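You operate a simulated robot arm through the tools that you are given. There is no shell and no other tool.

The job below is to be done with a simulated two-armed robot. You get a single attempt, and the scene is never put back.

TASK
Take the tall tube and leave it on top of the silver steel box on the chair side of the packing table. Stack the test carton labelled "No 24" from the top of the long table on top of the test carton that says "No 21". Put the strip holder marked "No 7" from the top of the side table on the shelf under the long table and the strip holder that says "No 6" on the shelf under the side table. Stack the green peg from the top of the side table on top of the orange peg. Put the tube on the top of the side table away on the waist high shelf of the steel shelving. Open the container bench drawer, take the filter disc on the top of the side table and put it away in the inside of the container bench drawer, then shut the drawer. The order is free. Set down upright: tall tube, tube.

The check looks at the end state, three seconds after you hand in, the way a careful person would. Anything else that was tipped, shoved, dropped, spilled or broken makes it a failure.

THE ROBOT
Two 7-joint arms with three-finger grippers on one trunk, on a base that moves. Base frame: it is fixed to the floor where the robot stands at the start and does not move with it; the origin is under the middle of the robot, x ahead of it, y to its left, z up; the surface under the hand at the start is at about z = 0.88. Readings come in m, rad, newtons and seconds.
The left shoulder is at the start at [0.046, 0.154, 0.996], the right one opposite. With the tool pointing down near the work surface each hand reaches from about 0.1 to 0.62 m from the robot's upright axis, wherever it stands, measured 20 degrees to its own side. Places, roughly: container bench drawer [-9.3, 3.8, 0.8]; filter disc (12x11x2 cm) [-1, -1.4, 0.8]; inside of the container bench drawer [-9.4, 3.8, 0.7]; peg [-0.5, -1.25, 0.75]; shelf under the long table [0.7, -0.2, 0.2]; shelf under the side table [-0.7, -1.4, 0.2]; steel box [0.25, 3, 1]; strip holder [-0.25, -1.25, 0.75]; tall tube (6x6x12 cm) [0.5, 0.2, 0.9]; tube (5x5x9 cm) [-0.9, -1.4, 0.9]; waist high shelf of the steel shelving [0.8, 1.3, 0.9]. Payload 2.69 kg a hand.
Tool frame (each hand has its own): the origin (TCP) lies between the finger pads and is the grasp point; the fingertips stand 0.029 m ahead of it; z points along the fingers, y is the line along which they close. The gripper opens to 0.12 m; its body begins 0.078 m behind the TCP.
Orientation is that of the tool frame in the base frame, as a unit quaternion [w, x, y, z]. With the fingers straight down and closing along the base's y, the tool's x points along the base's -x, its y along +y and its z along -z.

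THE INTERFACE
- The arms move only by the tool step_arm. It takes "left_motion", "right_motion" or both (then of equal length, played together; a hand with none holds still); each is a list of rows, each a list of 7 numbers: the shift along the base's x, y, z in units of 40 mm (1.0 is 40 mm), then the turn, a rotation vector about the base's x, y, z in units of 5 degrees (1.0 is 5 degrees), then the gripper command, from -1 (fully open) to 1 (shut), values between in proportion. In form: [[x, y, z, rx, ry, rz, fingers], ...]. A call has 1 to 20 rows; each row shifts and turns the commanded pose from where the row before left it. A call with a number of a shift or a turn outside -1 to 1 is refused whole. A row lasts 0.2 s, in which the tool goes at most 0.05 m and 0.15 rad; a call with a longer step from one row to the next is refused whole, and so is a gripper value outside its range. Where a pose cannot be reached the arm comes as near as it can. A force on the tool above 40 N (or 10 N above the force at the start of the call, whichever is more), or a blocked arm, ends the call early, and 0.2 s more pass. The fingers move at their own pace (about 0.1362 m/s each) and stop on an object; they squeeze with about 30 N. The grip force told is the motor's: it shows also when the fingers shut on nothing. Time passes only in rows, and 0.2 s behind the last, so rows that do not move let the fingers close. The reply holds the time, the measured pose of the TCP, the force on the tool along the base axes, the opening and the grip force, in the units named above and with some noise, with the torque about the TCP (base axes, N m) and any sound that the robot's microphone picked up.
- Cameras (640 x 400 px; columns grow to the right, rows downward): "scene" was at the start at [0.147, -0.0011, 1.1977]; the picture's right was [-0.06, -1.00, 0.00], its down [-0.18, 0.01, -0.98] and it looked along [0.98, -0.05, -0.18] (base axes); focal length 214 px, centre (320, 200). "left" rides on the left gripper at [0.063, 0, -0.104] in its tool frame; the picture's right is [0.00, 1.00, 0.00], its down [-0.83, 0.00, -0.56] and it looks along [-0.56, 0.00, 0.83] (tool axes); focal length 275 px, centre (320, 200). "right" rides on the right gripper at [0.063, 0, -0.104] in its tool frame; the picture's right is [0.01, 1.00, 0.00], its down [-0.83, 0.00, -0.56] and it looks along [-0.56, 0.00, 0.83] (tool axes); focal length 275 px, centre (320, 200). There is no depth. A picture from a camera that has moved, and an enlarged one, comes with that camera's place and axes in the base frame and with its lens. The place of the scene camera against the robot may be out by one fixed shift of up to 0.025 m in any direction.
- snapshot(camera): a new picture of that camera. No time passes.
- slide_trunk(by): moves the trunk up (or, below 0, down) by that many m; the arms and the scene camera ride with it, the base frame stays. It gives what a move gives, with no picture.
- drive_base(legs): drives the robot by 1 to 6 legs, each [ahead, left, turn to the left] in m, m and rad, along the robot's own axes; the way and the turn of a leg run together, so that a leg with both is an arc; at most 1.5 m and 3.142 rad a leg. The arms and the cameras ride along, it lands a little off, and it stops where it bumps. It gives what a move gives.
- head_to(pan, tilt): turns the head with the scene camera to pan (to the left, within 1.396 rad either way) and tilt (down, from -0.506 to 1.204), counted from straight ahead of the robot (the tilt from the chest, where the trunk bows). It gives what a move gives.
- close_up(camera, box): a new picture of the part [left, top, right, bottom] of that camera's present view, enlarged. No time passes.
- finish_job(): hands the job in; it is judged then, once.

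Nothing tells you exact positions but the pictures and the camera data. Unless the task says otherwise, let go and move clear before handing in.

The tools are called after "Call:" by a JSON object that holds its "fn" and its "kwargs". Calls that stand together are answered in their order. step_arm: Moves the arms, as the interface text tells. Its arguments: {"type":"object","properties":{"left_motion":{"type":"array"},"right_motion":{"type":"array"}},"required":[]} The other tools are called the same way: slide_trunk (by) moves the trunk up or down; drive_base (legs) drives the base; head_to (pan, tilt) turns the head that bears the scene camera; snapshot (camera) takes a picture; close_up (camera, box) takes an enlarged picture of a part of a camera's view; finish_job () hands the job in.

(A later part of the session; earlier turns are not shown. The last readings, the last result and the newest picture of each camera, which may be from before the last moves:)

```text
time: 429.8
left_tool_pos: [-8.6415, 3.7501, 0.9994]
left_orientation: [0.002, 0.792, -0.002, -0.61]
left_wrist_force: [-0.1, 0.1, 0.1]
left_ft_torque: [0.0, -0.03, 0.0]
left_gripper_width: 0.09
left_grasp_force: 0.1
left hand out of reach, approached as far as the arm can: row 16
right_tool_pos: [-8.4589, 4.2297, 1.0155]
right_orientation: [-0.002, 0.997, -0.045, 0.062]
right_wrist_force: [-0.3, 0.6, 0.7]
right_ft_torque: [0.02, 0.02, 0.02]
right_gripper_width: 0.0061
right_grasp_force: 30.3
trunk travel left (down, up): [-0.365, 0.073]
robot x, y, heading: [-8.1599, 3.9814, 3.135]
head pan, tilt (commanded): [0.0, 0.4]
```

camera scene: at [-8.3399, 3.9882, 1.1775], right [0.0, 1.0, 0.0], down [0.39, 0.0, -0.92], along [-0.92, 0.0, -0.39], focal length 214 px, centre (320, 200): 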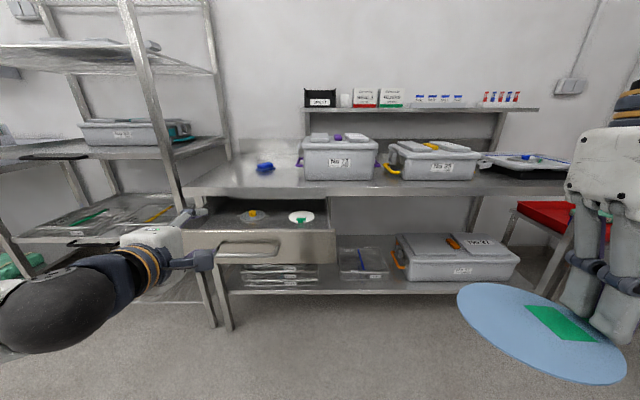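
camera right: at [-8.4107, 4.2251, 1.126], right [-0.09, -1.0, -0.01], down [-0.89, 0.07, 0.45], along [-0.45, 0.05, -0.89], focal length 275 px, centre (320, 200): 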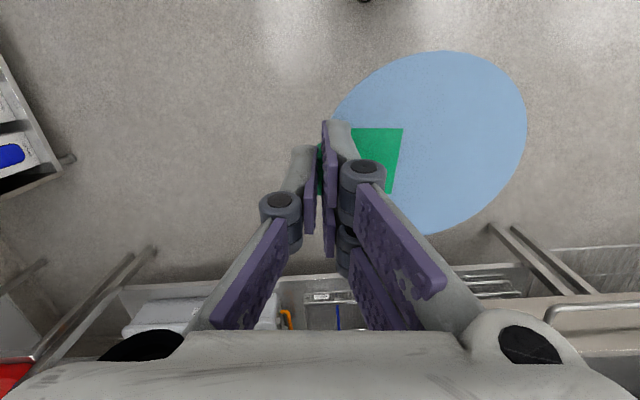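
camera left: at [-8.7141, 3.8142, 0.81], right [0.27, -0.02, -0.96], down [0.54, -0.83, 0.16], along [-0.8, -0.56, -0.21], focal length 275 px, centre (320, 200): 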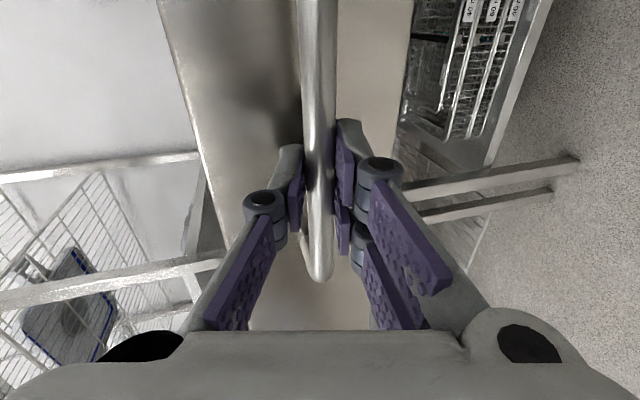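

Call:
{"fn": "step_arm", "kwargs": {"left_motion": [[0.4, 0, 0.1, 0, -1, 0, -0.5], [0.4, 0, 0.1, 0, -1, 0, -0.5], [0.4, 0, 0.1, 0, -1, 0, -0.5], [0.4, 0, 0.1, 0, -1, 0, -0.5], [0.4, 0, 0.1, 0, -1, 0, -0.5], [0.4, 0, 0.1, 0, -1, 0, -0.5], [0, 0, 0, 0, 0, 0, -0.5]], "right_motion": [[-0.6, -0.4, 0.2, 0, 0.71, 0, 1], [-0.6, -0.4, 0.2, 0, 0.71, 0, 1], [-0.6, -0.4, 0, 0, 0, 0, 1], [-0.6, -0.4, 0, 0, 0, 0, 1], [0, -0.4, 0, 0, 0, 0, 1], [0, -0.4, 0, 0, 0, 0, 1], [0, 0, 0, 0, 0, 0, 1]]}}

Call:
{"fn": "snapshot", "kwargs": {"camera": "right"}}

Call:
{"fn": "snapshot", "kwargs": {"camera": "scene"}}

```text
time: 431.4
left_tool_pos: [-8.5472, 3.7501, 1.025]
left_orientation: [0.003, 0.924, -0.002, -0.383]
left_wrist_force: [0.3, 0.4, 0.7]
left_ft_torque: [-0.02, 0.01, -0.01]
left_gripper_width: 0.0901
left_grasp_force: 0.0
left hand out of reach, approached as far as the arm can: row 1
right_tool_pos: [-8.5561, 4.1326, 1.0322]
right_orientation: [0.001, 0.999, -0.045, 0.0]
right_wrist_force: [-1.2, -0.3, 0.6]
right_ft_torque: [-0.02, -0.01, 0.0]
right_gripper_width: 0.0058
right_grasp_force: 30.3
trunk travel left (down, up): [-0.365, 0.073]
robot x, y, heading: [-8.1603, 3.9826, 3.138]
head pan, tilt (commanded): [0.0, 0.4]
```

```text
taken
camera right: at [-8.4939, 4.1284, 1.1353], right [-0.09, -1.0, 0.0], down [-0.83, 0.07, 0.56], along [-0.55, 0.05, -0.83], focal length 275 px, centre (320, 200)
```

right: 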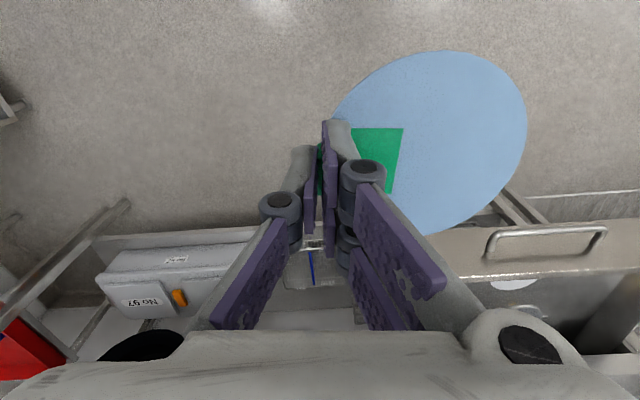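

```text
taken
camera scene: at [-8.3398, 3.9884, 1.1776], right [0.0, 1.0, 0.0], down [0.39, 0.0, -0.92], along [-0.92, 0.0, -0.39], focal length 214 px, centre (320, 200)
```

scene: 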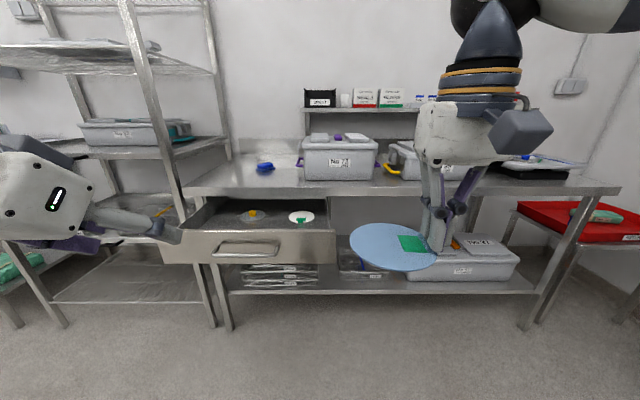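

Call:
{"fn": "drive_base", "kwargs": {"legs": [[0.3, 0.27, 0.0]]}}

Call:
{"fn": "snapshot", "kwargs": {"camera": "right"}}

Call:
{"fn": "snapshot", "kwargs": {"camera": "scene"}}

```text
time: 434.1
left_tool_pos: [-8.8499, 3.4885, 1.0248]
left_orientation: [0.002, 0.923, -0.003, -0.385]
left_wrist_force: [-0.3, 0.7, -0.6]
left_ft_torque: [0.0, 0.0, -0.06]
left_gripper_width: 0.0897
left_grasp_force: 0.1
right_tool_pos: [-8.8558, 3.8719, 1.0325]
right_orientation: [0.001, 0.999, -0.047, 0.0]
right_wrist_force: [-0.1, -2.0, -0.5]
right_ft_torque: [0.02, -0.02, 0.02]
right_gripper_width: 0.006
right_grasp_force: 29.6
trunk travel left (down, up): [-0.365, 0.073]
robot x, y, heading: [-8.4612, 3.7162, 3.131]
head pan, tilt (commanded): [0.0, 0.4]
```

```text
taken
camera right: at [-8.7945, 3.8659, 1.1353], right [-0.09, -1.0, 0.0], down [-0.83, 0.08, 0.56], along [-0.55, 0.05, -0.83], focal length 275 px, centre (320, 200)
```

right: 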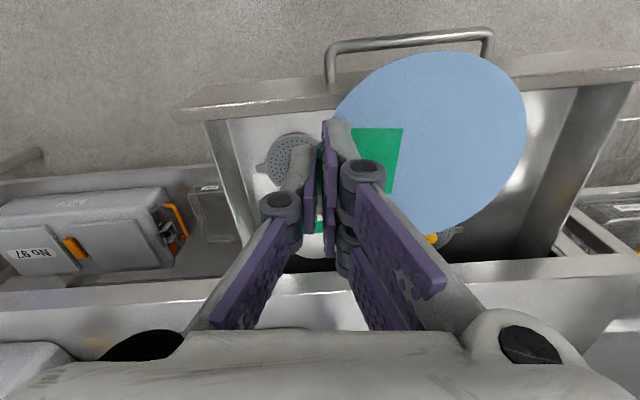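

```text
taken
camera scene: at [-8.6412, 3.7248, 1.1776], right [0.01, 1.0, 0.0], down [0.39, 0.0, -0.92], along [-0.92, 0.01, -0.39], focal length 214 px, centre (320, 200)
```

scene: 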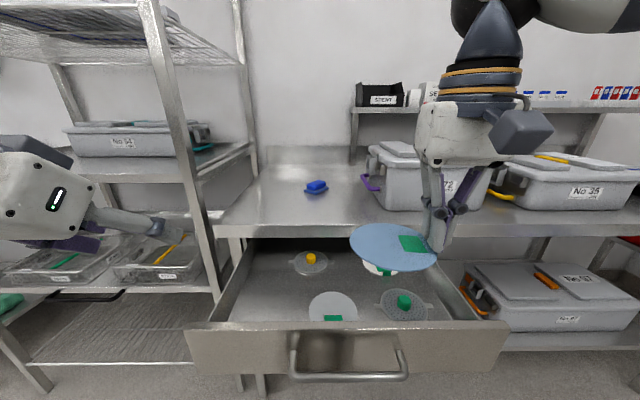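

Call:
{"fn": "close_up", "kwargs": {"camera": "scene", "box": [180, 220, 520, 390]}}

```text
1.88 times, centred on (350, 305) of scene
camera zoom: at [-8.6412, 3.7248, 1.1776], right [0.01, 1.0, 0.0], down [0.39, 0.0, -0.92], along [-0.92, 0.01, -0.39], focal length 404 px, centre (264, 2)
```

zoom: 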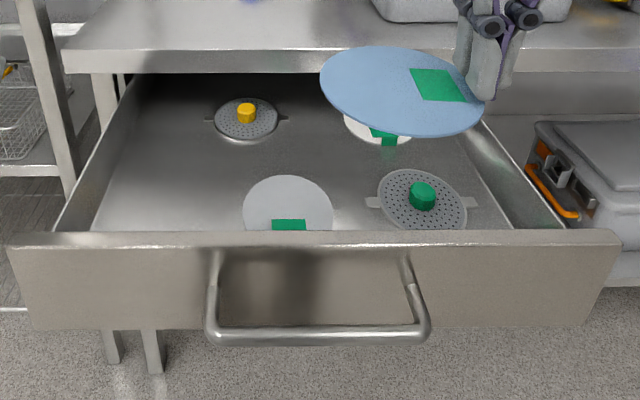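

Call:
{"fn": "snapshot", "kwargs": {"camera": "left"}}

```text
taken
camera left: at [-8.7311, 3.4857, 1.0539], right [-0.01, -1.0, 0.01], down [-0.19, 0.01, 0.98], along [-0.98, 0.01, -0.19], focal length 275 px, centre (320, 200)
```

left: 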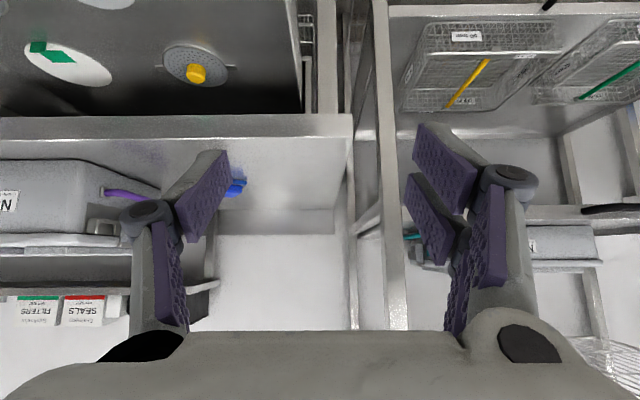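

Call:
{"fn": "step_arm", "kwargs": {"left_motion": [[0.6, 0, 0, 0, 0, 0, -0.5], [0.6, 0, 0, 0, 0, 0, -0.5], [0.6, 0, 0, 0, 0, 0, -0.5], [0, 0, 0, 0, 0, 0, -0.5]]}}

Call:
{"fn": "drive_base", "kwargs": {"legs": [[0.02, 0.12, 0.008]]}}

Call:
{"fn": "step_arm", "kwargs": {"right_motion": [[-0.6, -0.4, 0, 0, 0, 0, 1], [-0.7, -0.5, 0, 0, 0, 0, 1], [-0.7, -0.5, 0, 0, 0, 0, 1], [-0.6, -0.5, 0, 0, 0, 0, 1], [0, -0.3, -0.4, 0, 0, 0, 1], [0, 0, 0, 0, 0, 0, 1]]}}

Call:
{"fn": "snapshot", "kwargs": {"camera": "right"}}

Call:
{"fn": "snapshot", "kwargs": {"camera": "scene"}}

```text
time: 435.1
left_tool_pos: [-8.7833, 3.4853, 1.0353]
left_orientation: [0.001, 0.924, -0.004, -0.383]
left_wrist_force: [0.4, -0.1, 0.1]
left_ft_torque: [0.0, 0.02, 0.01]
left_gripper_width: 0.0897
left_grasp_force: 0.0
left hand out of reach, approached as far as the arm can: row 3
right_tool_pos: [-8.855, 3.8715, 1.0318]
right_orientation: [0.001, 0.999, -0.047, 0.0]
right_wrist_force: [-0.7, -0.5, -0.3]
right_ft_torque: [0.0, 0.05, 0.05]
right_gripper_width: 0.006
right_grasp_force: 30.1
trunk travel left (down, up): [-0.365, 0.073]
robot x, y, heading: [-8.4635, 3.7209, 3.136]
head pan, tilt (commanded): [0.0, 0.4]
```

```text
time: 436.6
left_tool_pos: [-8.8024, 3.3635, 1.0356]
left_orientation: [0.003, 0.924, 0.0, -0.383]
left_wrist_force: [0.0, -0.3, -0.4]
left_ft_torque: [0.02, -0.02, -0.02]
left_gripper_width: 0.0898
left_grasp_force: 0.1
right_tool_pos: [-8.877, 3.7501, 1.0329]
right_orientation: [0.001, 0.999, -0.044, 0.002]
right_wrist_force: [-0.1, 0.1, -0.2]
right_ft_torque: [0.04, -0.03, -0.02]
right_gripper_width: 0.006
right_grasp_force: 29.9
trunk travel left (down, up): [-0.365, 0.073]
robot x, y, heading: [-8.48, 3.602, 3.138]
head pan, tilt (commanded): [0.0, 0.4]
```

```text
time: 438.0
left_tool_pos: [-8.8039, 3.3643, 1.0356]
left_orientation: [0.002, 0.923, -0.001, -0.384]
left_wrist_force: [0.6, 0.4, -0.2]
left_ft_torque: [-0.02, -0.01, 0.0]
left_gripper_width: 0.0898
left_grasp_force: 0.0
right_tool_pos: [-8.9796, 3.6604, 1.0156]
right_orientation: [0.001, 0.999, -0.044, 0.0]
right_wrist_force: [0.3, -0.2, 0.1]
right_ft_torque: [-0.01, 0.0, 0.03]
right_gripper_width: 0.0061
right_grasp_force: 29.9
trunk travel left (down, up): [-0.365, 0.073]
robot x, y, heading: [-8.4841, 3.6016, 3.142]
head pan, tilt (commanded): [0.0, 0.4]
```

```text
taken
camera right: at [-8.9193, 3.6564, 1.1196], right [-0.08, -1.0, 0.0], down [-0.83, 0.07, 0.56], along [-0.55, 0.04, -0.83], focal length 275 px, centre (320, 200)
```

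right: 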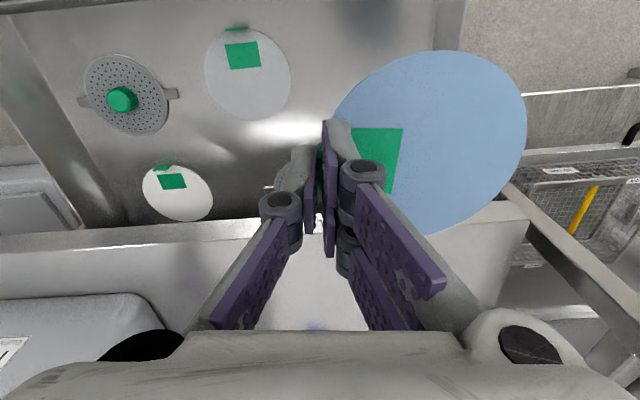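

```text
taken
camera scene: at [-8.6614, 3.605, 1.1776], right [0.0, 1.0, 0.0], down [0.39, 0.0, -0.92], along [-0.92, 0.0, -0.39], focal length 214 px, centre (320, 200)
```

scene: 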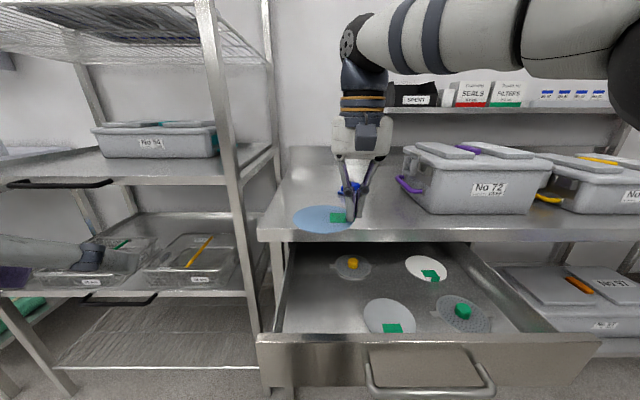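

Call:
{"fn": "step_arm", "kwargs": {"right_motion": [[0, 0.1, -0.8, 0, 0, 0, 1], [0, 0, -0.8, 0, 0, 0, 1], [0, 0, -0.8, 0, 0, 0, 1], [0, 0, -0.8, 0, 0, 0, 1], [0, 0, 0, 0, 0, 0, 1]]}}

Call:
{"fn": "snapshot", "kwargs": {"camera": "right"}}

Call:
{"fn": "snapshot", "kwargs": {"camera": "scene"}}

```text
time: 439.2
left_tool_pos: [-8.8028, 3.3646, 1.0357]
left_orientation: [0.002, 0.924, -0.001, -0.383]
left_wrist_force: [-0.5, 0.4, 0.3]
left_ft_torque: [0.01, 0.0, -0.02]
left_gripper_width: 0.0901
left_grasp_force: 0.0
right_tool_pos: [-8.9817, 3.6683, 0.8867]
right_orientation: [0.001, 0.999, -0.044, 0.001]
right_wrist_force: [-0.2, -0.2, -0.5]
right_ft_torque: [0.01, 0.0, 0.01]
right_gripper_width: 0.0059
right_grasp_force: 29.8
trunk travel left (down, up): [-0.365, 0.073]
robot x, y, heading: [-8.4823, 3.6013, 3.141]
head pan, tilt (commanded): [0.0, 0.4]
```

```text
taken
camera right: at [-8.9192, 3.6633, 0.9901], right [-0.08, -1.0, 0.0], down [-0.83, 0.07, 0.56], along [-0.55, 0.04, -0.83], focal length 275 px, centre (320, 200)
```

right: 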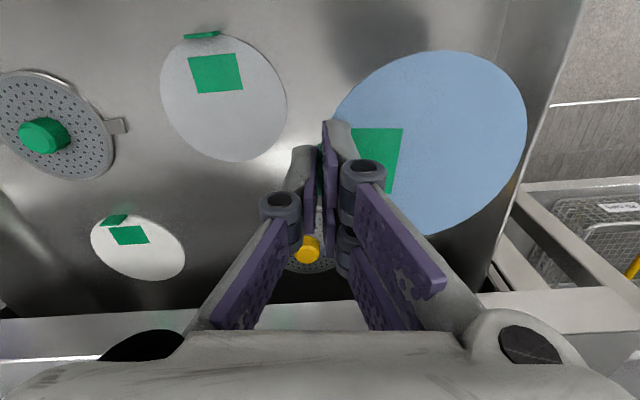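

```text
taken
camera scene: at [-8.6612, 3.605, 1.1777], right [0.0, 1.0, 0.0], down [0.39, 0.0, -0.92], along [-0.92, 0.0, -0.39], focal length 214 px, centre (320, 200)
```

scene: 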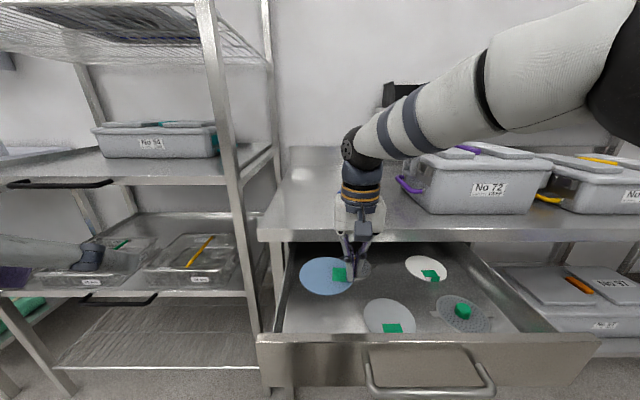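

Call:
{"fn": "close_up", "kwargs": {"camera": "right", "box": [400, 0, 640, 300]}}

Call:
{"fn": "close_up", "kwargs": {"camera": "scene", "box": [250, 220, 410, 370]}}

```text
1.33 times, centred on (520, 150) of right
camera zoom: at [-8.9192, 3.6633, 0.9901], right [-0.08, -1.0, 0.0], down [-0.83, 0.07, 0.56], along [-0.55, 0.04, -0.83], focal length 367 px, centre (53, 267)
```

zoom: 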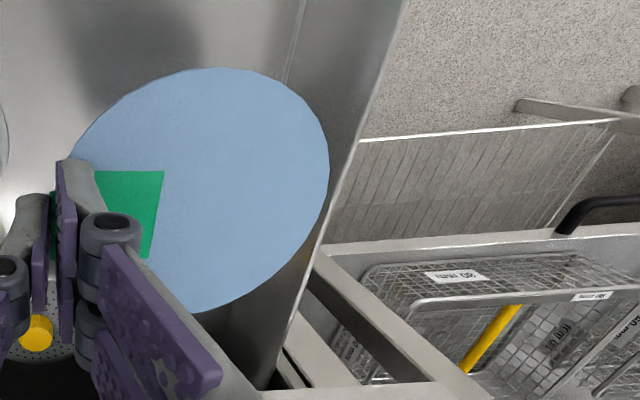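

```text
2.67 times, centred on (330, 295) of scene
camera zoom: at [-8.6612, 3.605, 1.1777], right [0.0, 1.0, 0.0], down [0.39, 0.0, -0.92], along [-0.92, 0.0, -0.39], focal length 572 px, centre (293, -53)
```

zoom: 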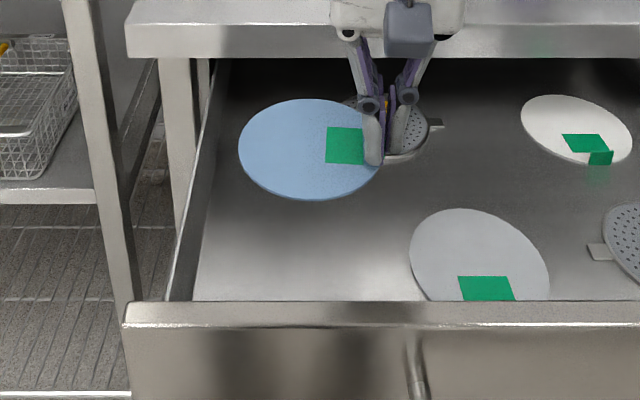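

Call:
{"fn": "step_arm", "kwargs": {"right_motion": [[-0.26, 0.11, 0, 0, 0, 0, 1], [-0.26, 0.12, 0, 0, 0, 0, 1], [0, 0, 0, 0, 0, 0, 1]]}}

Call:
{"fn": "snapshot", "kwargs": {"camera": "right"}}

```text
time: 440.0
left_tool_pos: [-8.8016, 3.3642, 1.0357]
left_orientation: [0.002, 0.924, -0.002, -0.383]
left_wrist_force: [0.5, 0.0, -0.5]
left_ft_torque: [-0.04, 0.03, -0.01]
left_gripper_width: 0.0898
left_grasp_force: 0.0
right_tool_pos: [-9.0023, 3.6767, 0.8864]
right_orientation: [0.001, 0.999, -0.045, 0.001]
right_wrist_force: [0.6, 0.6, -0.9]
right_ft_torque: [0.01, 0.0, -0.03]
right_gripper_width: 0.006
right_grasp_force: 30.3
trunk travel left (down, up): [-0.365, 0.073]
robot x, y, heading: [-8.4811, 3.6005, 3.14]
head pan, tilt (commanded): [0.0, 0.4]
```

```text
taken
camera right: at [-8.9407, 3.6718, 0.9907], right [-0.08, -1.0, 0.0], down [-0.83, 0.07, 0.55], along [-0.55, 0.04, -0.83], focal length 275 px, centre (320, 200)
```

right: 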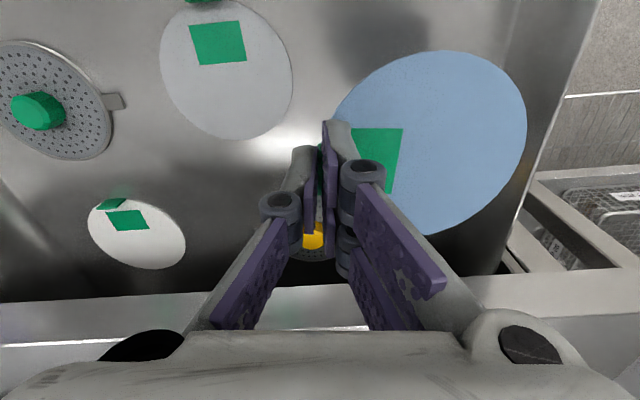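

Call:
{"fn": "step_arm", "kwargs": {"right_motion": [[0, 0, -0.6, 0, 0, 0, 1], [0, 0, -0.6, 0, 0, 0, 1], [0, 0, -0.5, 0, 0, 0, 1], [0, 0, 0, 0, 0, 0, 1]]}}

Call:
{"fn": "snapshot", "kwargs": {"camera": "right"}}

Call:
{"fn": "close_up", "kwargs": {"camera": "scene", "box": [250, 200, 410, 350]}}

```text
time: 441.0
left_tool_pos: [-8.8009, 3.3643, 1.0354]
left_orientation: [0.002, 0.924, 0.0, -0.384]
left_wrist_force: [-0.1, 0.0, -0.6]
left_ft_torque: [-0.03, 0.02, 0.01]
left_gripper_width: 0.0901
left_grasp_force: 0.0
right_tool_pos: [-9.0022, 3.6754, 0.8199]
right_orientation: [0.001, 0.999, -0.045, 0.0]
right_wrist_force: [-0.8, 0.1, 0.6]
right_ft_torque: [-0.02, -0.03, 0.02]
right_gripper_width: 0.006
right_grasp_force: 29.9
trunk travel left (down, up): [-0.365, 0.073]
robot x, y, heading: [-8.4845, 3.5986, 3.142]
head pan, tilt (commanded): [0.0, 0.4]
```

```text
taken
camera right: at [-8.9395, 3.6705, 0.9233], right [-0.08, -1.0, 0.0], down [-0.83, 0.07, 0.56], along [-0.55, 0.05, -0.83], focal length 275 px, centre (320, 200)
```

right: 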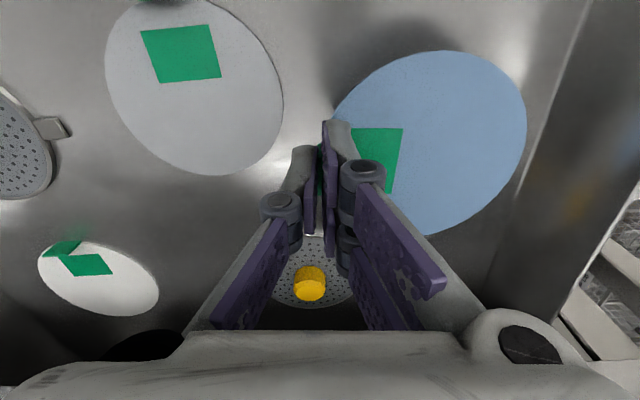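

```text
2.67 times, centred on (330, 275) of scene
camera zoom: at [-8.6613, 3.605, 1.1776], right [0.0, 1.0, 0.0], down [0.39, 0.0, -0.92], along [-0.92, 0.0, -0.39], focal length 572 px, centre (293, 0)
```

zoom: 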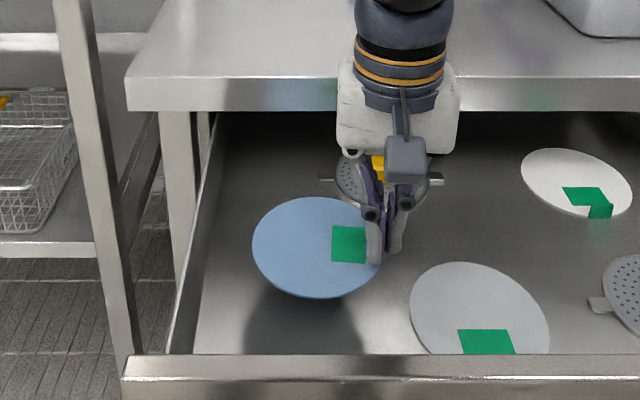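

Call:
{"fn": "step_arm", "kwargs": {"right_motion": [[0, 0, -0.3, 0, 0, 0, 1], [0, 0, -0.3, 0, 0, 0, 1], [0, 0, 0, 0, 0, 0, 1]]}}

Call:
{"fn": "close_up", "kwargs": {"camera": "scene", "box": [250, 200, 410, 350]}}

Call:
{"fn": "snapshot", "kwargs": {"camera": "right"}}

```text
time: 441.8
left_tool_pos: [-8.8023, 3.364, 1.0364]
left_orientation: [0.003, 0.924, -0.001, -0.383]
left_wrist_force: [0.5, 0.7, 0.6]
left_ft_torque: [0.01, -0.01, 0.0]
left_gripper_width: 0.0899
left_grasp_force: 0.1
right_tool_pos: [-9.0009, 3.6748, 0.7946]
right_orientation: [0.001, 0.999, -0.045, 0.0]
right_wrist_force: [-0.3, 0.1, 0.5]
right_ft_torque: [0.01, -0.01, 0.02]
right_gripper_width: 0.0062
right_grasp_force: 30.2
trunk travel left (down, up): [-0.365, 0.073]
robot x, y, heading: [-8.4853, 3.6002, 3.14]
head pan, tilt (commanded): [0.0, 0.4]
```

```text
2.67 times, centred on (330, 275) of scene
camera zoom: at [-8.6613, 3.605, 1.1776], right [0.0, 1.0, 0.0], down [0.39, 0.0, -0.92], along [-0.92, 0.0, -0.39], focal length 572 px, centre (293, 0)
```

zoom: 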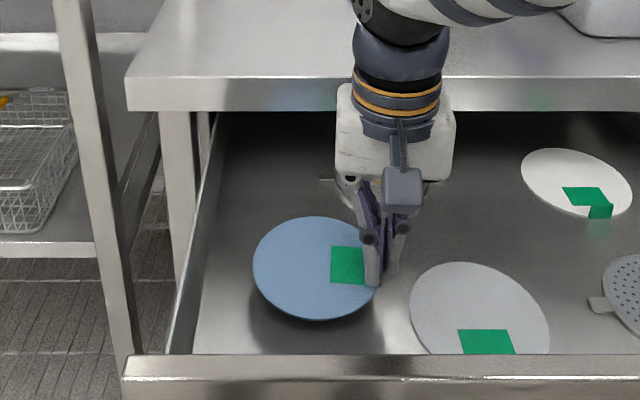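

```text
taken
camera right: at [-8.9405, 3.6704, 0.8989], right [-0.08, -1.0, 0.0], down [-0.83, 0.07, 0.56], along [-0.55, 0.04, -0.83], focal length 275 px, centre (320, 200)
```

right: 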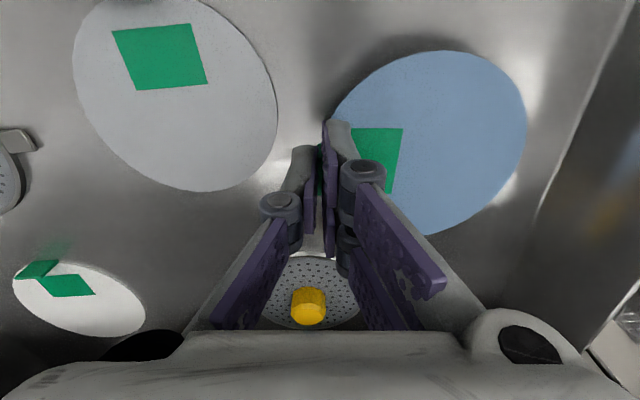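

Call:
{"fn": "step_arm", "kwargs": {"right_motion": [[0, 0, -0.2, 0, 0, 0, 1], [0, 0, 0, 0, 0, 0, 1]]}}

Call:
{"fn": "step_arm", "kwargs": {"right_motion": [[0, 0, -0.1, 0, 0, 0, 1], [0, 0, 0, 0, 0, 0, 1]]}}

Call:
{"fn": "step_arm", "kwargs": {"right_motion": [[0, 0, -0.1, 0, 0, 0, 1], [0, 0, 0, 0, 0, 0, 1]]}}

Call:
{"fn": "close_up", "kwargs": {"camera": "scene", "box": [250, 200, 410, 350]}}

```text
time: 442.4
left_tool_pos: [-8.8027, 3.3643, 1.036]
left_orientation: [0.002, 0.924, -0.001, -0.383]
left_wrist_force: [0.8, -0.3, 0.3]
left_ft_torque: [0.0, 0.02, -0.01]
left_gripper_width: 0.0899
left_grasp_force: 0.2
right_tool_pos: [-9.0027, 3.6768, 0.7871]
right_orientation: [0.002, 0.999, -0.044, 0.001]
right_wrist_force: [-0.2, 0.0, 0.0]
right_ft_torque: [-0.03, 0.0, -0.01]
right_gripper_width: 0.006
right_grasp_force: 30.4
trunk travel left (down, up): [-0.365, 0.073]
robot x, y, heading: [-8.4834, 3.5966, 3.145]
head pan, tilt (commanded): [0.0, 0.4]
```

```text
time: 443.0
left_tool_pos: [-8.8029, 3.3638, 1.0354]
left_orientation: [0.002, 0.924, -0.001, -0.383]
left_wrist_force: [0.7, -0.1, 0.0]
left_ft_torque: [-0.02, -0.01, 0.01]
left_gripper_width: 0.09
left_grasp_force: 0.0
right_tool_pos: [-9.0009, 3.6749, 0.7841]
right_orientation: [0.001, 0.999, -0.044, 0.001]
right_wrist_force: [-0.7, -0.1, 0.3]
right_ft_torque: [0.01, 0.02, 0.03]
right_gripper_width: 0.0058
right_grasp_force: 30.0
trunk travel left (down, up): [-0.365, 0.073]
robot x, y, heading: [-8.4878, 3.5986, 3.14]
head pan, tilt (commanded): [0.0, 0.4]
```

```text
time: 443.6
left_tool_pos: [-8.803, 3.3646, 1.0362]
left_orientation: [0.002, 0.924, -0.001, -0.383]
left_wrist_force: [0.3, -0.6, 0.0]
left_ft_torque: [0.0, 0.01, 0.0]
left_gripper_width: 0.0901
left_grasp_force: 0.0
right_tool_pos: [-9.0026, 3.675, 0.7788]
right_orientation: [0.001, 0.999, -0.045, 0.001]
right_wrist_force: [-0.4, 0.0, -0.3]
right_ft_torque: [0.0, 0.02, -0.02]
right_gripper_width: 0.006
right_grasp_force: 30.5
trunk travel left (down, up): [-0.365, 0.073]
robot x, y, heading: [-8.484, 3.6005, 3.141]
head pan, tilt (commanded): [0.0, 0.4]
```

```text
2.67 times, centred on (330, 275) of scene
camera zoom: at [-8.6613, 3.605, 1.1776], right [0.0, 1.0, 0.0], down [0.39, 0.0, -0.92], along [-0.92, 0.0, -0.39], focal length 572 px, centre (293, 0)
```

zoom: 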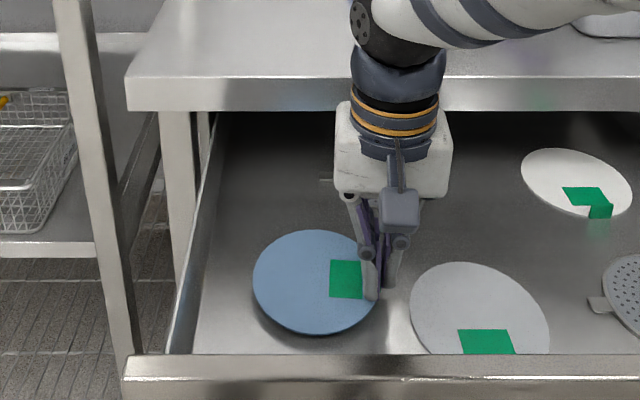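

Call:
{"fn": "step_arm", "kwargs": {"right_motion": [[0, 0, -0.08, 0, 0, 0, 1], [0, 0, 0, 0, 0, 0, 1]]}}

Call:
{"fn": "step_arm", "kwargs": {"right_motion": [[0, 0, -0.07, 0, 0, 0, 1], [0, 0, 0, 0, 0, 0, 1]]}}

Call:
{"fn": "step_arm", "kwargs": {"right_motion": [[0, 0, -0.06, 0, 0, 0, 1], [0, 0, 0, 0, 0, 0, 1]]}}

Call:
{"fn": "close_up", "kwargs": {"camera": "scene", "box": [250, 200, 410, 350]}}

Call:
{"fn": "snapshot", "kwargs": {"camera": "right"}}

```text
time: 444.2
left_tool_pos: [-8.8033, 3.364, 1.0349]
left_orientation: [0.002, 0.923, -0.001, -0.384]
left_wrist_force: [0.2, -0.2, 0.1]
left_ft_torque: [-0.01, 0.03, -0.01]
left_gripper_width: 0.0901
left_grasp_force: 0.0
right_tool_pos: [-9.0022, 3.6755, 0.7753]
right_orientation: [0.001, 0.999, -0.045, 0.001]
right_wrist_force: [-0.2, -0.2, -1.4]
right_ft_torque: [0.02, 0.01, 0.0]
right_gripper_width: 0.0061
right_grasp_force: 29.5
trunk travel left (down, up): [-0.365, 0.073]
robot x, y, heading: [-8.4831, 3.6016, 3.141]
head pan, tilt (commanded): [0.0, 0.4]
```

```text
time: 444.8
left_tool_pos: [-8.8032, 3.3648, 1.0359]
left_orientation: [0.002, 0.923, -0.001, -0.384]
left_wrist_force: [-1.2, -0.4, 0.8]
left_ft_torque: [0.02, -0.02, 0.01]
left_gripper_width: 0.0898
left_grasp_force: 0.1
right_tool_pos: [-9.0027, 3.6753, 0.7738]
right_orientation: [0.001, 0.999, -0.045, 0.0]
right_wrist_force: [-0.2, 0.5, 1.7]
right_ft_torque: [0.01, 0.11, -0.02]
right_gripper_width: 0.0058
right_grasp_force: 30.1
trunk travel left (down, up): [-0.365, 0.073]
robot x, y, heading: [-8.4841, 3.6, 3.14]
head pan, tilt (commanded): [0.0, 0.4]
```

```text
time: 445.4
left_tool_pos: [-8.8016, 3.3641, 1.0365]
left_orientation: [0.002, 0.923, -0.001, -0.385]
left_wrist_force: [-0.2, 0.3, 0.8]
left_ft_torque: [0.01, 0.01, -0.01]
left_gripper_width: 0.09
left_grasp_force: 0.0
right_tool_pos: [-9.0022, 3.6762, 0.7736]
right_orientation: [0.001, 0.999, -0.044, -0.002]
right_wrist_force: [-0.7, -0.1, 16.2]
right_ft_torque: [0.0, 0.38, -0.01]
right_gripper_width: 0.0061
right_grasp_force: 29.9
trunk travel left (down, up): [-0.365, 0.073]
robot x, y, heading: [-8.4809, 3.5986, 3.139]
head pan, tilt (commanded): [0.0, 0.4]
```

```text
2.67 times, centred on (330, 275) of scene
camera zoom: at [-8.6603, 3.6049, 1.178], right [0.0, 1.0, 0.0], down [0.39, 0.0, -0.92], along [-0.92, 0.0, -0.39], focal length 572 px, centre (293, 0)
```

zoom: 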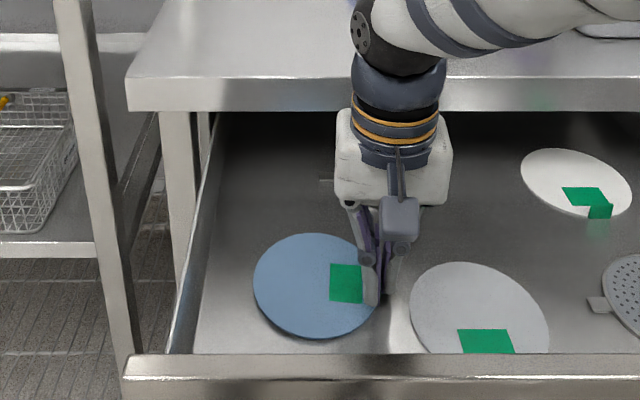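

```text
taken
camera right: at [-8.9398, 3.6704, 0.8761], right [-0.08, -1.0, 0.0], down [-0.83, 0.07, 0.56], along [-0.56, 0.04, -0.83], focal length 275 px, centre (320, 200)
```

right: 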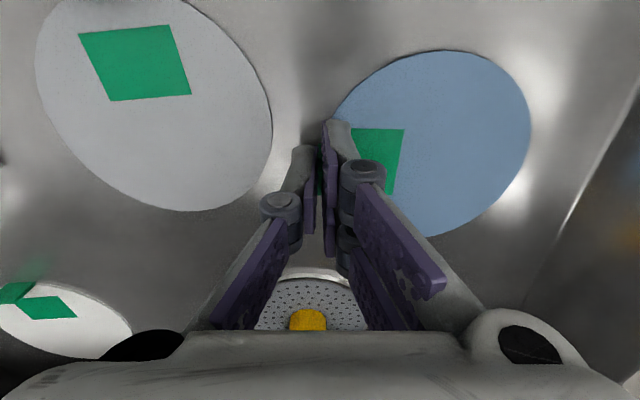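

Call:
{"fn": "step_arm", "kwargs": {"right_motion": [[0, 0, 0.04, 0, 0, 0, 1], [0, 0, 0, 0, 0, 0, 0.8], [0, 0, 0, 0, 0, 0, 0.6], [0, 0, 0, 0, 0, 0, 0.5], [0, 0, 0, 0, 0, 0, 0.5]]}}

Call:
{"fn": "snapshot", "kwargs": {"camera": "right"}}

Call:
{"fn": "step_arm", "kwargs": {"right_motion": [[0, 0, 0.3, 0, 0, 0, 0.5], [0, 0, 0.5, 0, 0, 0, 0.5], [0, 0, 0.7, 0, 0, 0, 0.5], [0, 0, 0.9, 0, 0, 0, 0.5], [0, 0, 0.9, 0, 0, 0, 0.5], [0, 0, 0.9, 0, 0, 0, 0.5], [0, 0, 0.9, 0, 0, 0, 0.5], [0, 0, 0, 0, 0, 0, 0.5]]}}

Call:
{"fn": "snapshot", "kwargs": {"camera": "right"}}

Call:
{"fn": "snapshot", "kwargs": {"camera": "scene"}}

```text
time: 446.6
left_tool_pos: [-8.8021, 3.3647, 1.0373]
left_orientation: [0.002, 0.924, -0.001, -0.384]
left_wrist_force: [-0.1, 0.3, 0.3]
left_ft_torque: [0.0, 0.02, 0.0]
left_gripper_width: 0.0901
left_grasp_force: 0.0
right_tool_pos: [-9.0012, 3.6757, 0.7717]
right_orientation: [0.0, 0.999, -0.045, 0.001]
right_wrist_force: [-0.3, 0.3, -0.8]
right_ft_torque: [0.05, -0.01, -0.02]
right_gripper_width: 0.0301
right_grasp_force: 0.1
trunk travel left (down, up): [-0.365, 0.073]
robot x, y, heading: [-8.4834, 3.5984, 3.14]
head pan, tilt (commanded): [0.0, 0.4]
```

```text
taken
camera right: at [-8.9398, 3.6699, 0.8764], right [-0.08, -1.0, 0.0], down [-0.83, 0.07, 0.56], along [-0.55, 0.04, -0.83], focal length 275 px, centre (320, 200)
```

right: 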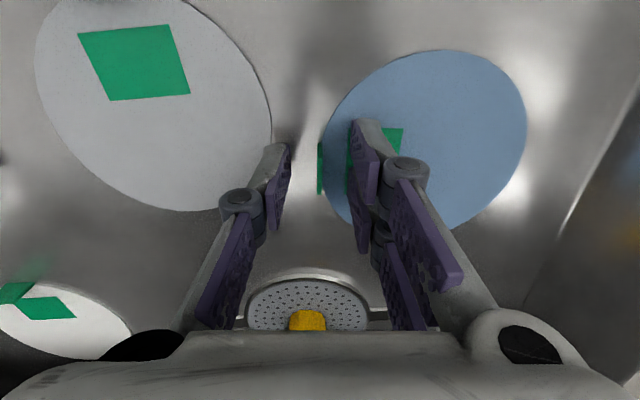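

```text
time: 448.4
left_tool_pos: [-8.8041, 3.3647, 1.0352]
left_orientation: [0.002, 0.924, -0.001, -0.384]
left_wrist_force: [0.7, -0.4, 0.4]
left_ft_torque: [-0.04, -0.01, -0.02]
left_gripper_width: 0.0901
left_grasp_force: 0.0
right_tool_pos: [-9.002, 3.6752, 0.977]
right_orientation: [0.001, 0.999, -0.045, 0.001]
right_wrist_force: [0.5, -0.3, -0.4]
right_ft_torque: [-0.02, 0.02, 0.0]
right_gripper_width: 0.03
right_grasp_force: 0.0
trunk travel left (down, up): [-0.365, 0.073]
robot x, y, heading: [-8.4847, 3.5992, 3.14]
head pan, tilt (commanded): [0.0, 0.4]
```

```text
taken
camera right: at [-8.9403, 3.6699, 1.0807], right [-0.08, -1.0, 0.0], down [-0.83, 0.07, 0.56], along [-0.55, 0.04, -0.83], focal length 275 px, centre (320, 200)
```

right: 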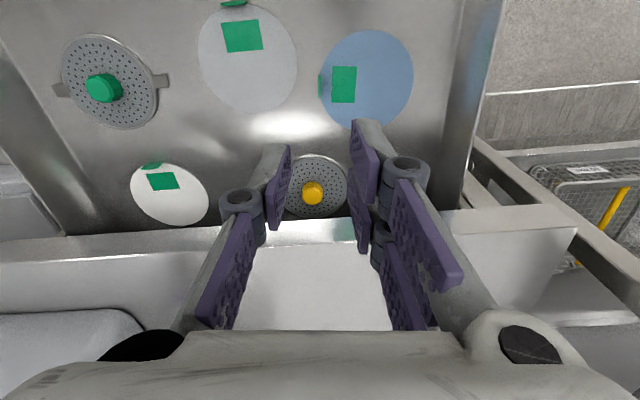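

```text
taken
camera scene: at [-8.6614, 3.605, 1.1776], right [0.0, 1.0, 0.0], down [0.39, 0.0, -0.92], along [-0.92, 0.0, -0.39], focal length 214 px, centre (320, 200)
```

scene: 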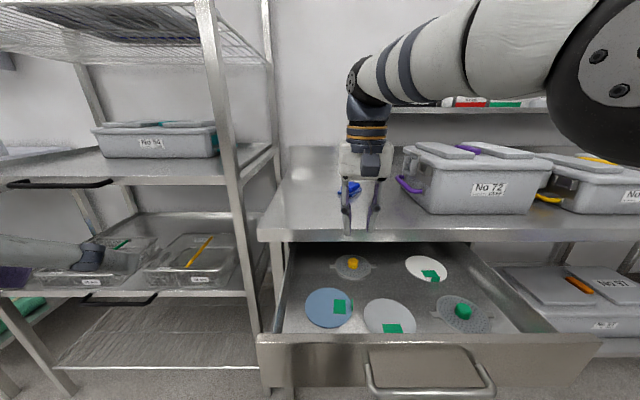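

Call:
{"fn": "step_arm", "kwargs": {"right_motion": [[0.2, 0, 0.6, 0, 0, 0, 0.5], [0.6, 0.2, 0.4, 0, 0, 0, 0.5], [0.8, 0.3, 0, 0, 0, 0, 0.5], [0.8, 0.5, 0, 0, 0, 0, 0.5], [0.8, 0.5, 0, 0, 0, 0, 0.5], [0.8, 0.5, 0, 0, 0, 0, 0.5], [0, 0.5, 0, 0, 0, 0, 0.5], [0, 0, 0, 0, 0, 0, 0.5]]}}

Call:
{"fn": "drive_base", "kwargs": {"legs": [[-0.3, 0, 0], [0, -0.2, 0]]}}

Call:
{"fn": "snapshot", "kwargs": {"camera": "scene"}}

```text
time: 450.2
left_tool_pos: [-8.8033, 3.3646, 1.0352]
left_orientation: [0.002, 0.924, -0.001, -0.383]
left_wrist_force: [0.1, -0.8, -1.0]
left_ft_torque: [0.01, -0.02, 0.0]
left_gripper_width: 0.0901
left_grasp_force: 0.2
right_tool_pos: [-8.8431, 3.7758, 1.0158]
right_orientation: [0.001, 0.999, -0.045, -0.001]
right_wrist_force: [0.8, -0.4, 0.8]
right_ft_torque: [-0.01, 0.01, 0.02]
right_gripper_width: 0.0299
right_grasp_force: 0.0
trunk travel left (down, up): [-0.365, 0.073]
robot x, y, heading: [-8.4804, 3.6012, 3.143]
head pan, tilt (commanded): [0.0, 0.4]
```

```text
time: 454.0
left_tool_pos: [-8.5039, 3.5665, 1.0364]
left_orientation: [0.002, 0.924, -0.003, -0.383]
left_wrist_force: [0.7, -0.2, 0.3]
left_ft_torque: [-0.03, 0.02, 0.04]
left_gripper_width: 0.0899
left_grasp_force: 0.0
right_tool_pos: [-8.5426, 3.9781, 1.0149]
right_orientation: [0.002, 0.999, -0.047, 0.0]
right_wrist_force: [-0.3, 0.0, -0.1]
right_ft_torque: [0.0, -0.03, 0.02]
right_gripper_width: 0.0301
right_grasp_force: 0.1
trunk travel left (down, up): [-0.365, 0.073]
robot x, y, heading: [-8.1841, 3.799, 3.135]
head pan, tilt (commanded): [0.0, 0.4]
```

```text
taken
camera scene: at [-8.3612, 3.8066, 1.1776], right [0.01, 1.0, 0.0], down [0.39, 0.0, -0.92], along [-0.92, 0.01, -0.39], focal length 214 px, centre (320, 200)
```

scene: 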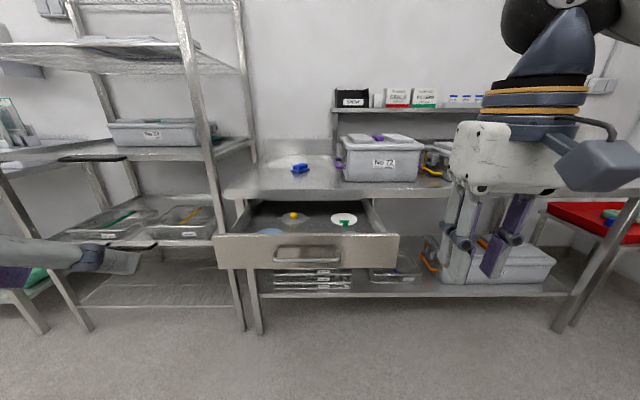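

Call:
{"fn": "step_arm", "kwargs": {"left_motion": [[-0.8, 0.2, 0, 0, 0, 0, 1], [-0.9, 0.2, 0, 0, 0, 0, 1], [-0.9, 0.2, -0.2, 0, 0, 0, 1], [-0.9, 0.2, -0.2, 0, 0, 0, 1], [-0.8, 0.2, -0.3, 0, 0, 0, 1], [0, 0, -0.9, 0, 0, 0, 1], [0, 0, -0.9, 0, 0, 0, 1], [0, 0, -0.9, 0, 0, 0, 1], [0, 0, -0.9, 0, 0, 0, 1], [0, 0, -0.9, 0, 0, 0, 1], [0, 0, -0.8, 0, 0, 0, 1], [0, 0, 0, 0, 0, 0, 1]]}}

Call:
{"fn": "snapshot", "kwargs": {"camera": "left"}}

Call:
{"fn": "snapshot", "kwargs": {"camera": "scene"}}

```text
time: 456.6
left_tool_pos: [-8.6761, 3.6077, 0.7953]
left_orientation: [0.002, 0.924, -0.003, -0.383]
left_wrist_force: [0.5, 0.4, 0.5]
left_ft_torque: [0.01, 0.01, 0.01]
left_gripper_width: 0.0001
left_grasp_force: 28.4
right_tool_pos: [-8.5414, 3.9764, 1.0158]
right_orientation: [0.001, 0.999, -0.048, 0.0]
right_wrist_force: [0.7, 0.0, 1.3]
right_ft_torque: [0.03, 0.01, -0.02]
right_gripper_width: 0.0302
right_grasp_force: 0.1
trunk travel left (down, up): [-0.365, 0.073]
robot x, y, heading: [-8.1832, 3.7989, 3.135]
head pan, tilt (commanded): [0.0, 0.4]
```

```text
taken
camera left: at [-8.5575, 3.6049, 0.8249], right [-0.01, -1.0, 0.01], down [-0.19, 0.01, 0.98], along [-0.98, 0.01, -0.19], focal length 275 px, centre (320, 200)
```

left: 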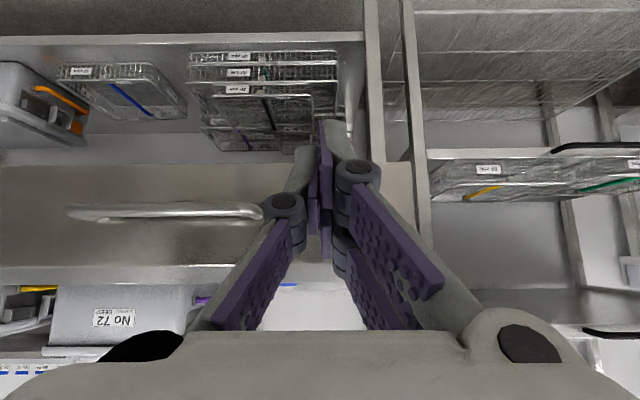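

```text
taken
camera scene: at [-8.3611, 3.8063, 1.1777], right [0.01, 1.0, 0.0], down [0.39, 0.0, -0.92], along [-0.92, 0.01, -0.39], focal length 214 px, centre (320, 200)
```

scene: 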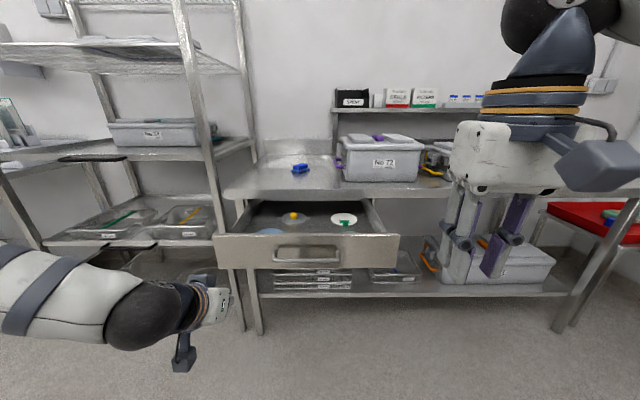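

Call:
{"fn": "drive_base", "kwargs": {"legs": [[0.1, 0, 0.005]]}}

Call:
{"fn": "snapshot", "kwargs": {"camera": "left"}}

Call:
{"fn": "drive_base", "kwargs": {"legs": [[0.1, 0, 0]]}}

Call:
{"fn": "snapshot", "kwargs": {"camera": "scene"}}

Call:
{"fn": "snapshot", "kwargs": {"camera": "left"}}

```text
time: 457.8
left_tool_pos: [-8.7752, 3.6036, 0.7959]
left_orientation: [0.002, 0.924, -0.001, -0.384]
left_wrist_force: [-0.1, -0.2, 0.7]
left_ft_torque: [0.05, 0.01, 0.02]
left_gripper_width: 0.0003
left_grasp_force: 29.0
right_tool_pos: [-8.644, 3.9744, 1.0148]
right_orientation: [0.001, 0.999, -0.045, 0.001]
right_wrist_force: [-0.7, 0.0, -0.1]
right_ft_torque: [0.03, -0.01, 0.02]
right_gripper_width: 0.03
right_grasp_force: 0.2
trunk travel left (down, up): [-0.365, 0.073]
robot x, y, heading: [-8.2838, 3.8024, 3.138]
head pan, tilt (commanded): [0.0, 0.4]
```

```text
taken
camera left: at [-8.6568, 3.603, 0.8248], right [0.0, -1.0, 0.01], down [-0.19, 0.01, 0.98], along [-0.98, 0.0, -0.19], focal length 275 px, centre (320, 200)
```

left: 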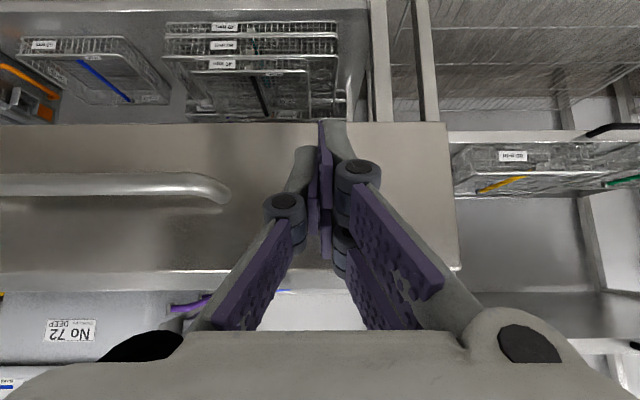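

```text
time: 458.9
left_tool_pos: [-8.8741, 3.6036, 0.7959]
left_orientation: [0.003, 0.924, 0.0, -0.383]
left_wrist_force: [-0.6, 0.1, 0.2]
left_ft_torque: [-0.01, -0.01, 0.01]
left_gripper_width: 0.0004
left_grasp_force: 28.3
right_tool_pos: [-8.7439, 3.9762, 1.015]
right_orientation: [0.001, 0.999, -0.043, 0.001]
right_wrist_force: [-0.5, -0.3, 0.5]
right_ft_torque: [-0.01, -0.02, 0.02]
right_gripper_width: 0.0303
right_grasp_force: 0.1
trunk travel left (down, up): [-0.365, 0.073]
robot x, y, heading: [-8.3822, 3.8029, 3.142]
head pan, tilt (commanded): [0.0, 0.4]
```

```text
taken
camera scene: at [-8.561, 3.8057, 1.1774], right [0.0, 1.0, 0.0], down [0.39, 0.0, -0.92], along [-0.92, 0.0, -0.39], focal length 214 px, centre (320, 200)
```

scene: 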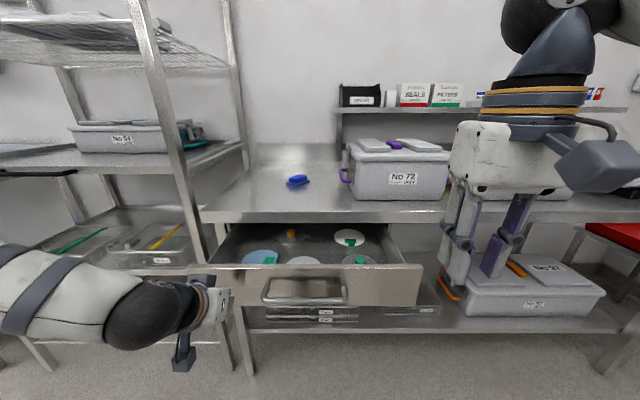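

```text
taken
camera left: at [-8.7558, 3.603, 0.8248], right [0.0, -1.0, 0.01], down [-0.19, 0.01, 0.98], along [-0.98, 0.0, -0.19], focal length 275 px, centre (320, 200)
```

left: 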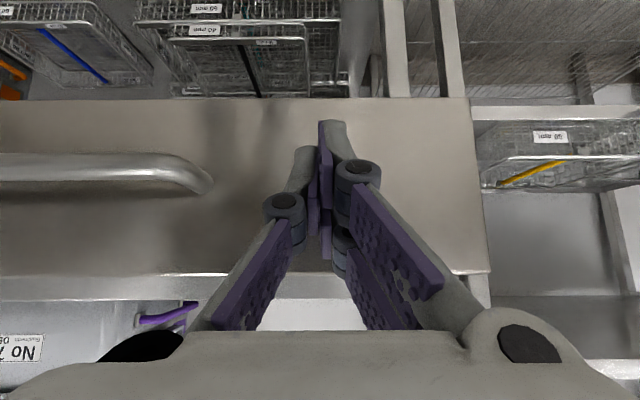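

Call:
{"fn": "drive_base", "kwargs": {"legs": [[0.14, 0, 0]]}}

Call:
{"fn": "snapshot", "kwargs": {"camera": "scene"}}

Call:
{"fn": "snapshot", "kwargs": {"camera": "left"}}

```text
time: 460.3
left_tool_pos: [-9.0138, 3.6038, 0.7957]
left_orientation: [0.003, 0.924, -0.001, -0.383]
left_wrist_force: [-0.6, 0.1, -0.2]
left_ft_torque: [0.0, 0.03, -0.05]
left_gripper_width: 0.0
left_grasp_force: 28.1
right_tool_pos: [-8.8823, 3.9767, 1.0158]
right_orientation: [0.002, 0.999, -0.044, 0.001]
right_wrist_force: [-1.1, -0.2, 0.2]
right_ft_torque: [-0.03, -0.02, 0.0]
right_gripper_width: 0.0301
right_grasp_force: 0.0
trunk travel left (down, up): [-0.365, 0.073]
robot x, y, heading: [-8.5254, 3.8011, 3.144]
head pan, tilt (commanded): [0.0, 0.4]
```

```text
taken
camera scene: at [-8.6997, 3.8057, 1.1775], right [0.0, 1.0, 0.0], down [0.39, 0.0, -0.92], along [-0.92, 0.0, -0.39], focal length 214 px, centre (320, 200)
```

scene: 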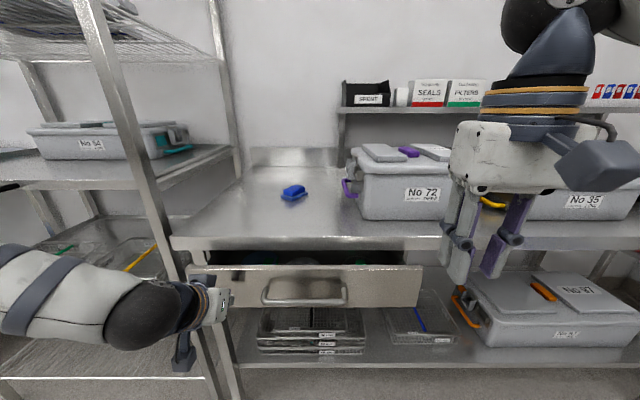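

```text
taken
camera left: at [-8.8946, 3.603, 0.8248], right [0.0, -1.0, 0.01], down [-0.19, 0.01, 0.98], along [-0.98, 0.0, -0.19], focal length 275 px, centre (320, 200)
```

left: 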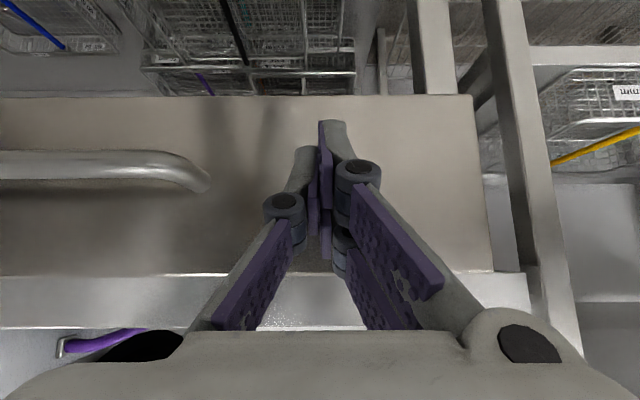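

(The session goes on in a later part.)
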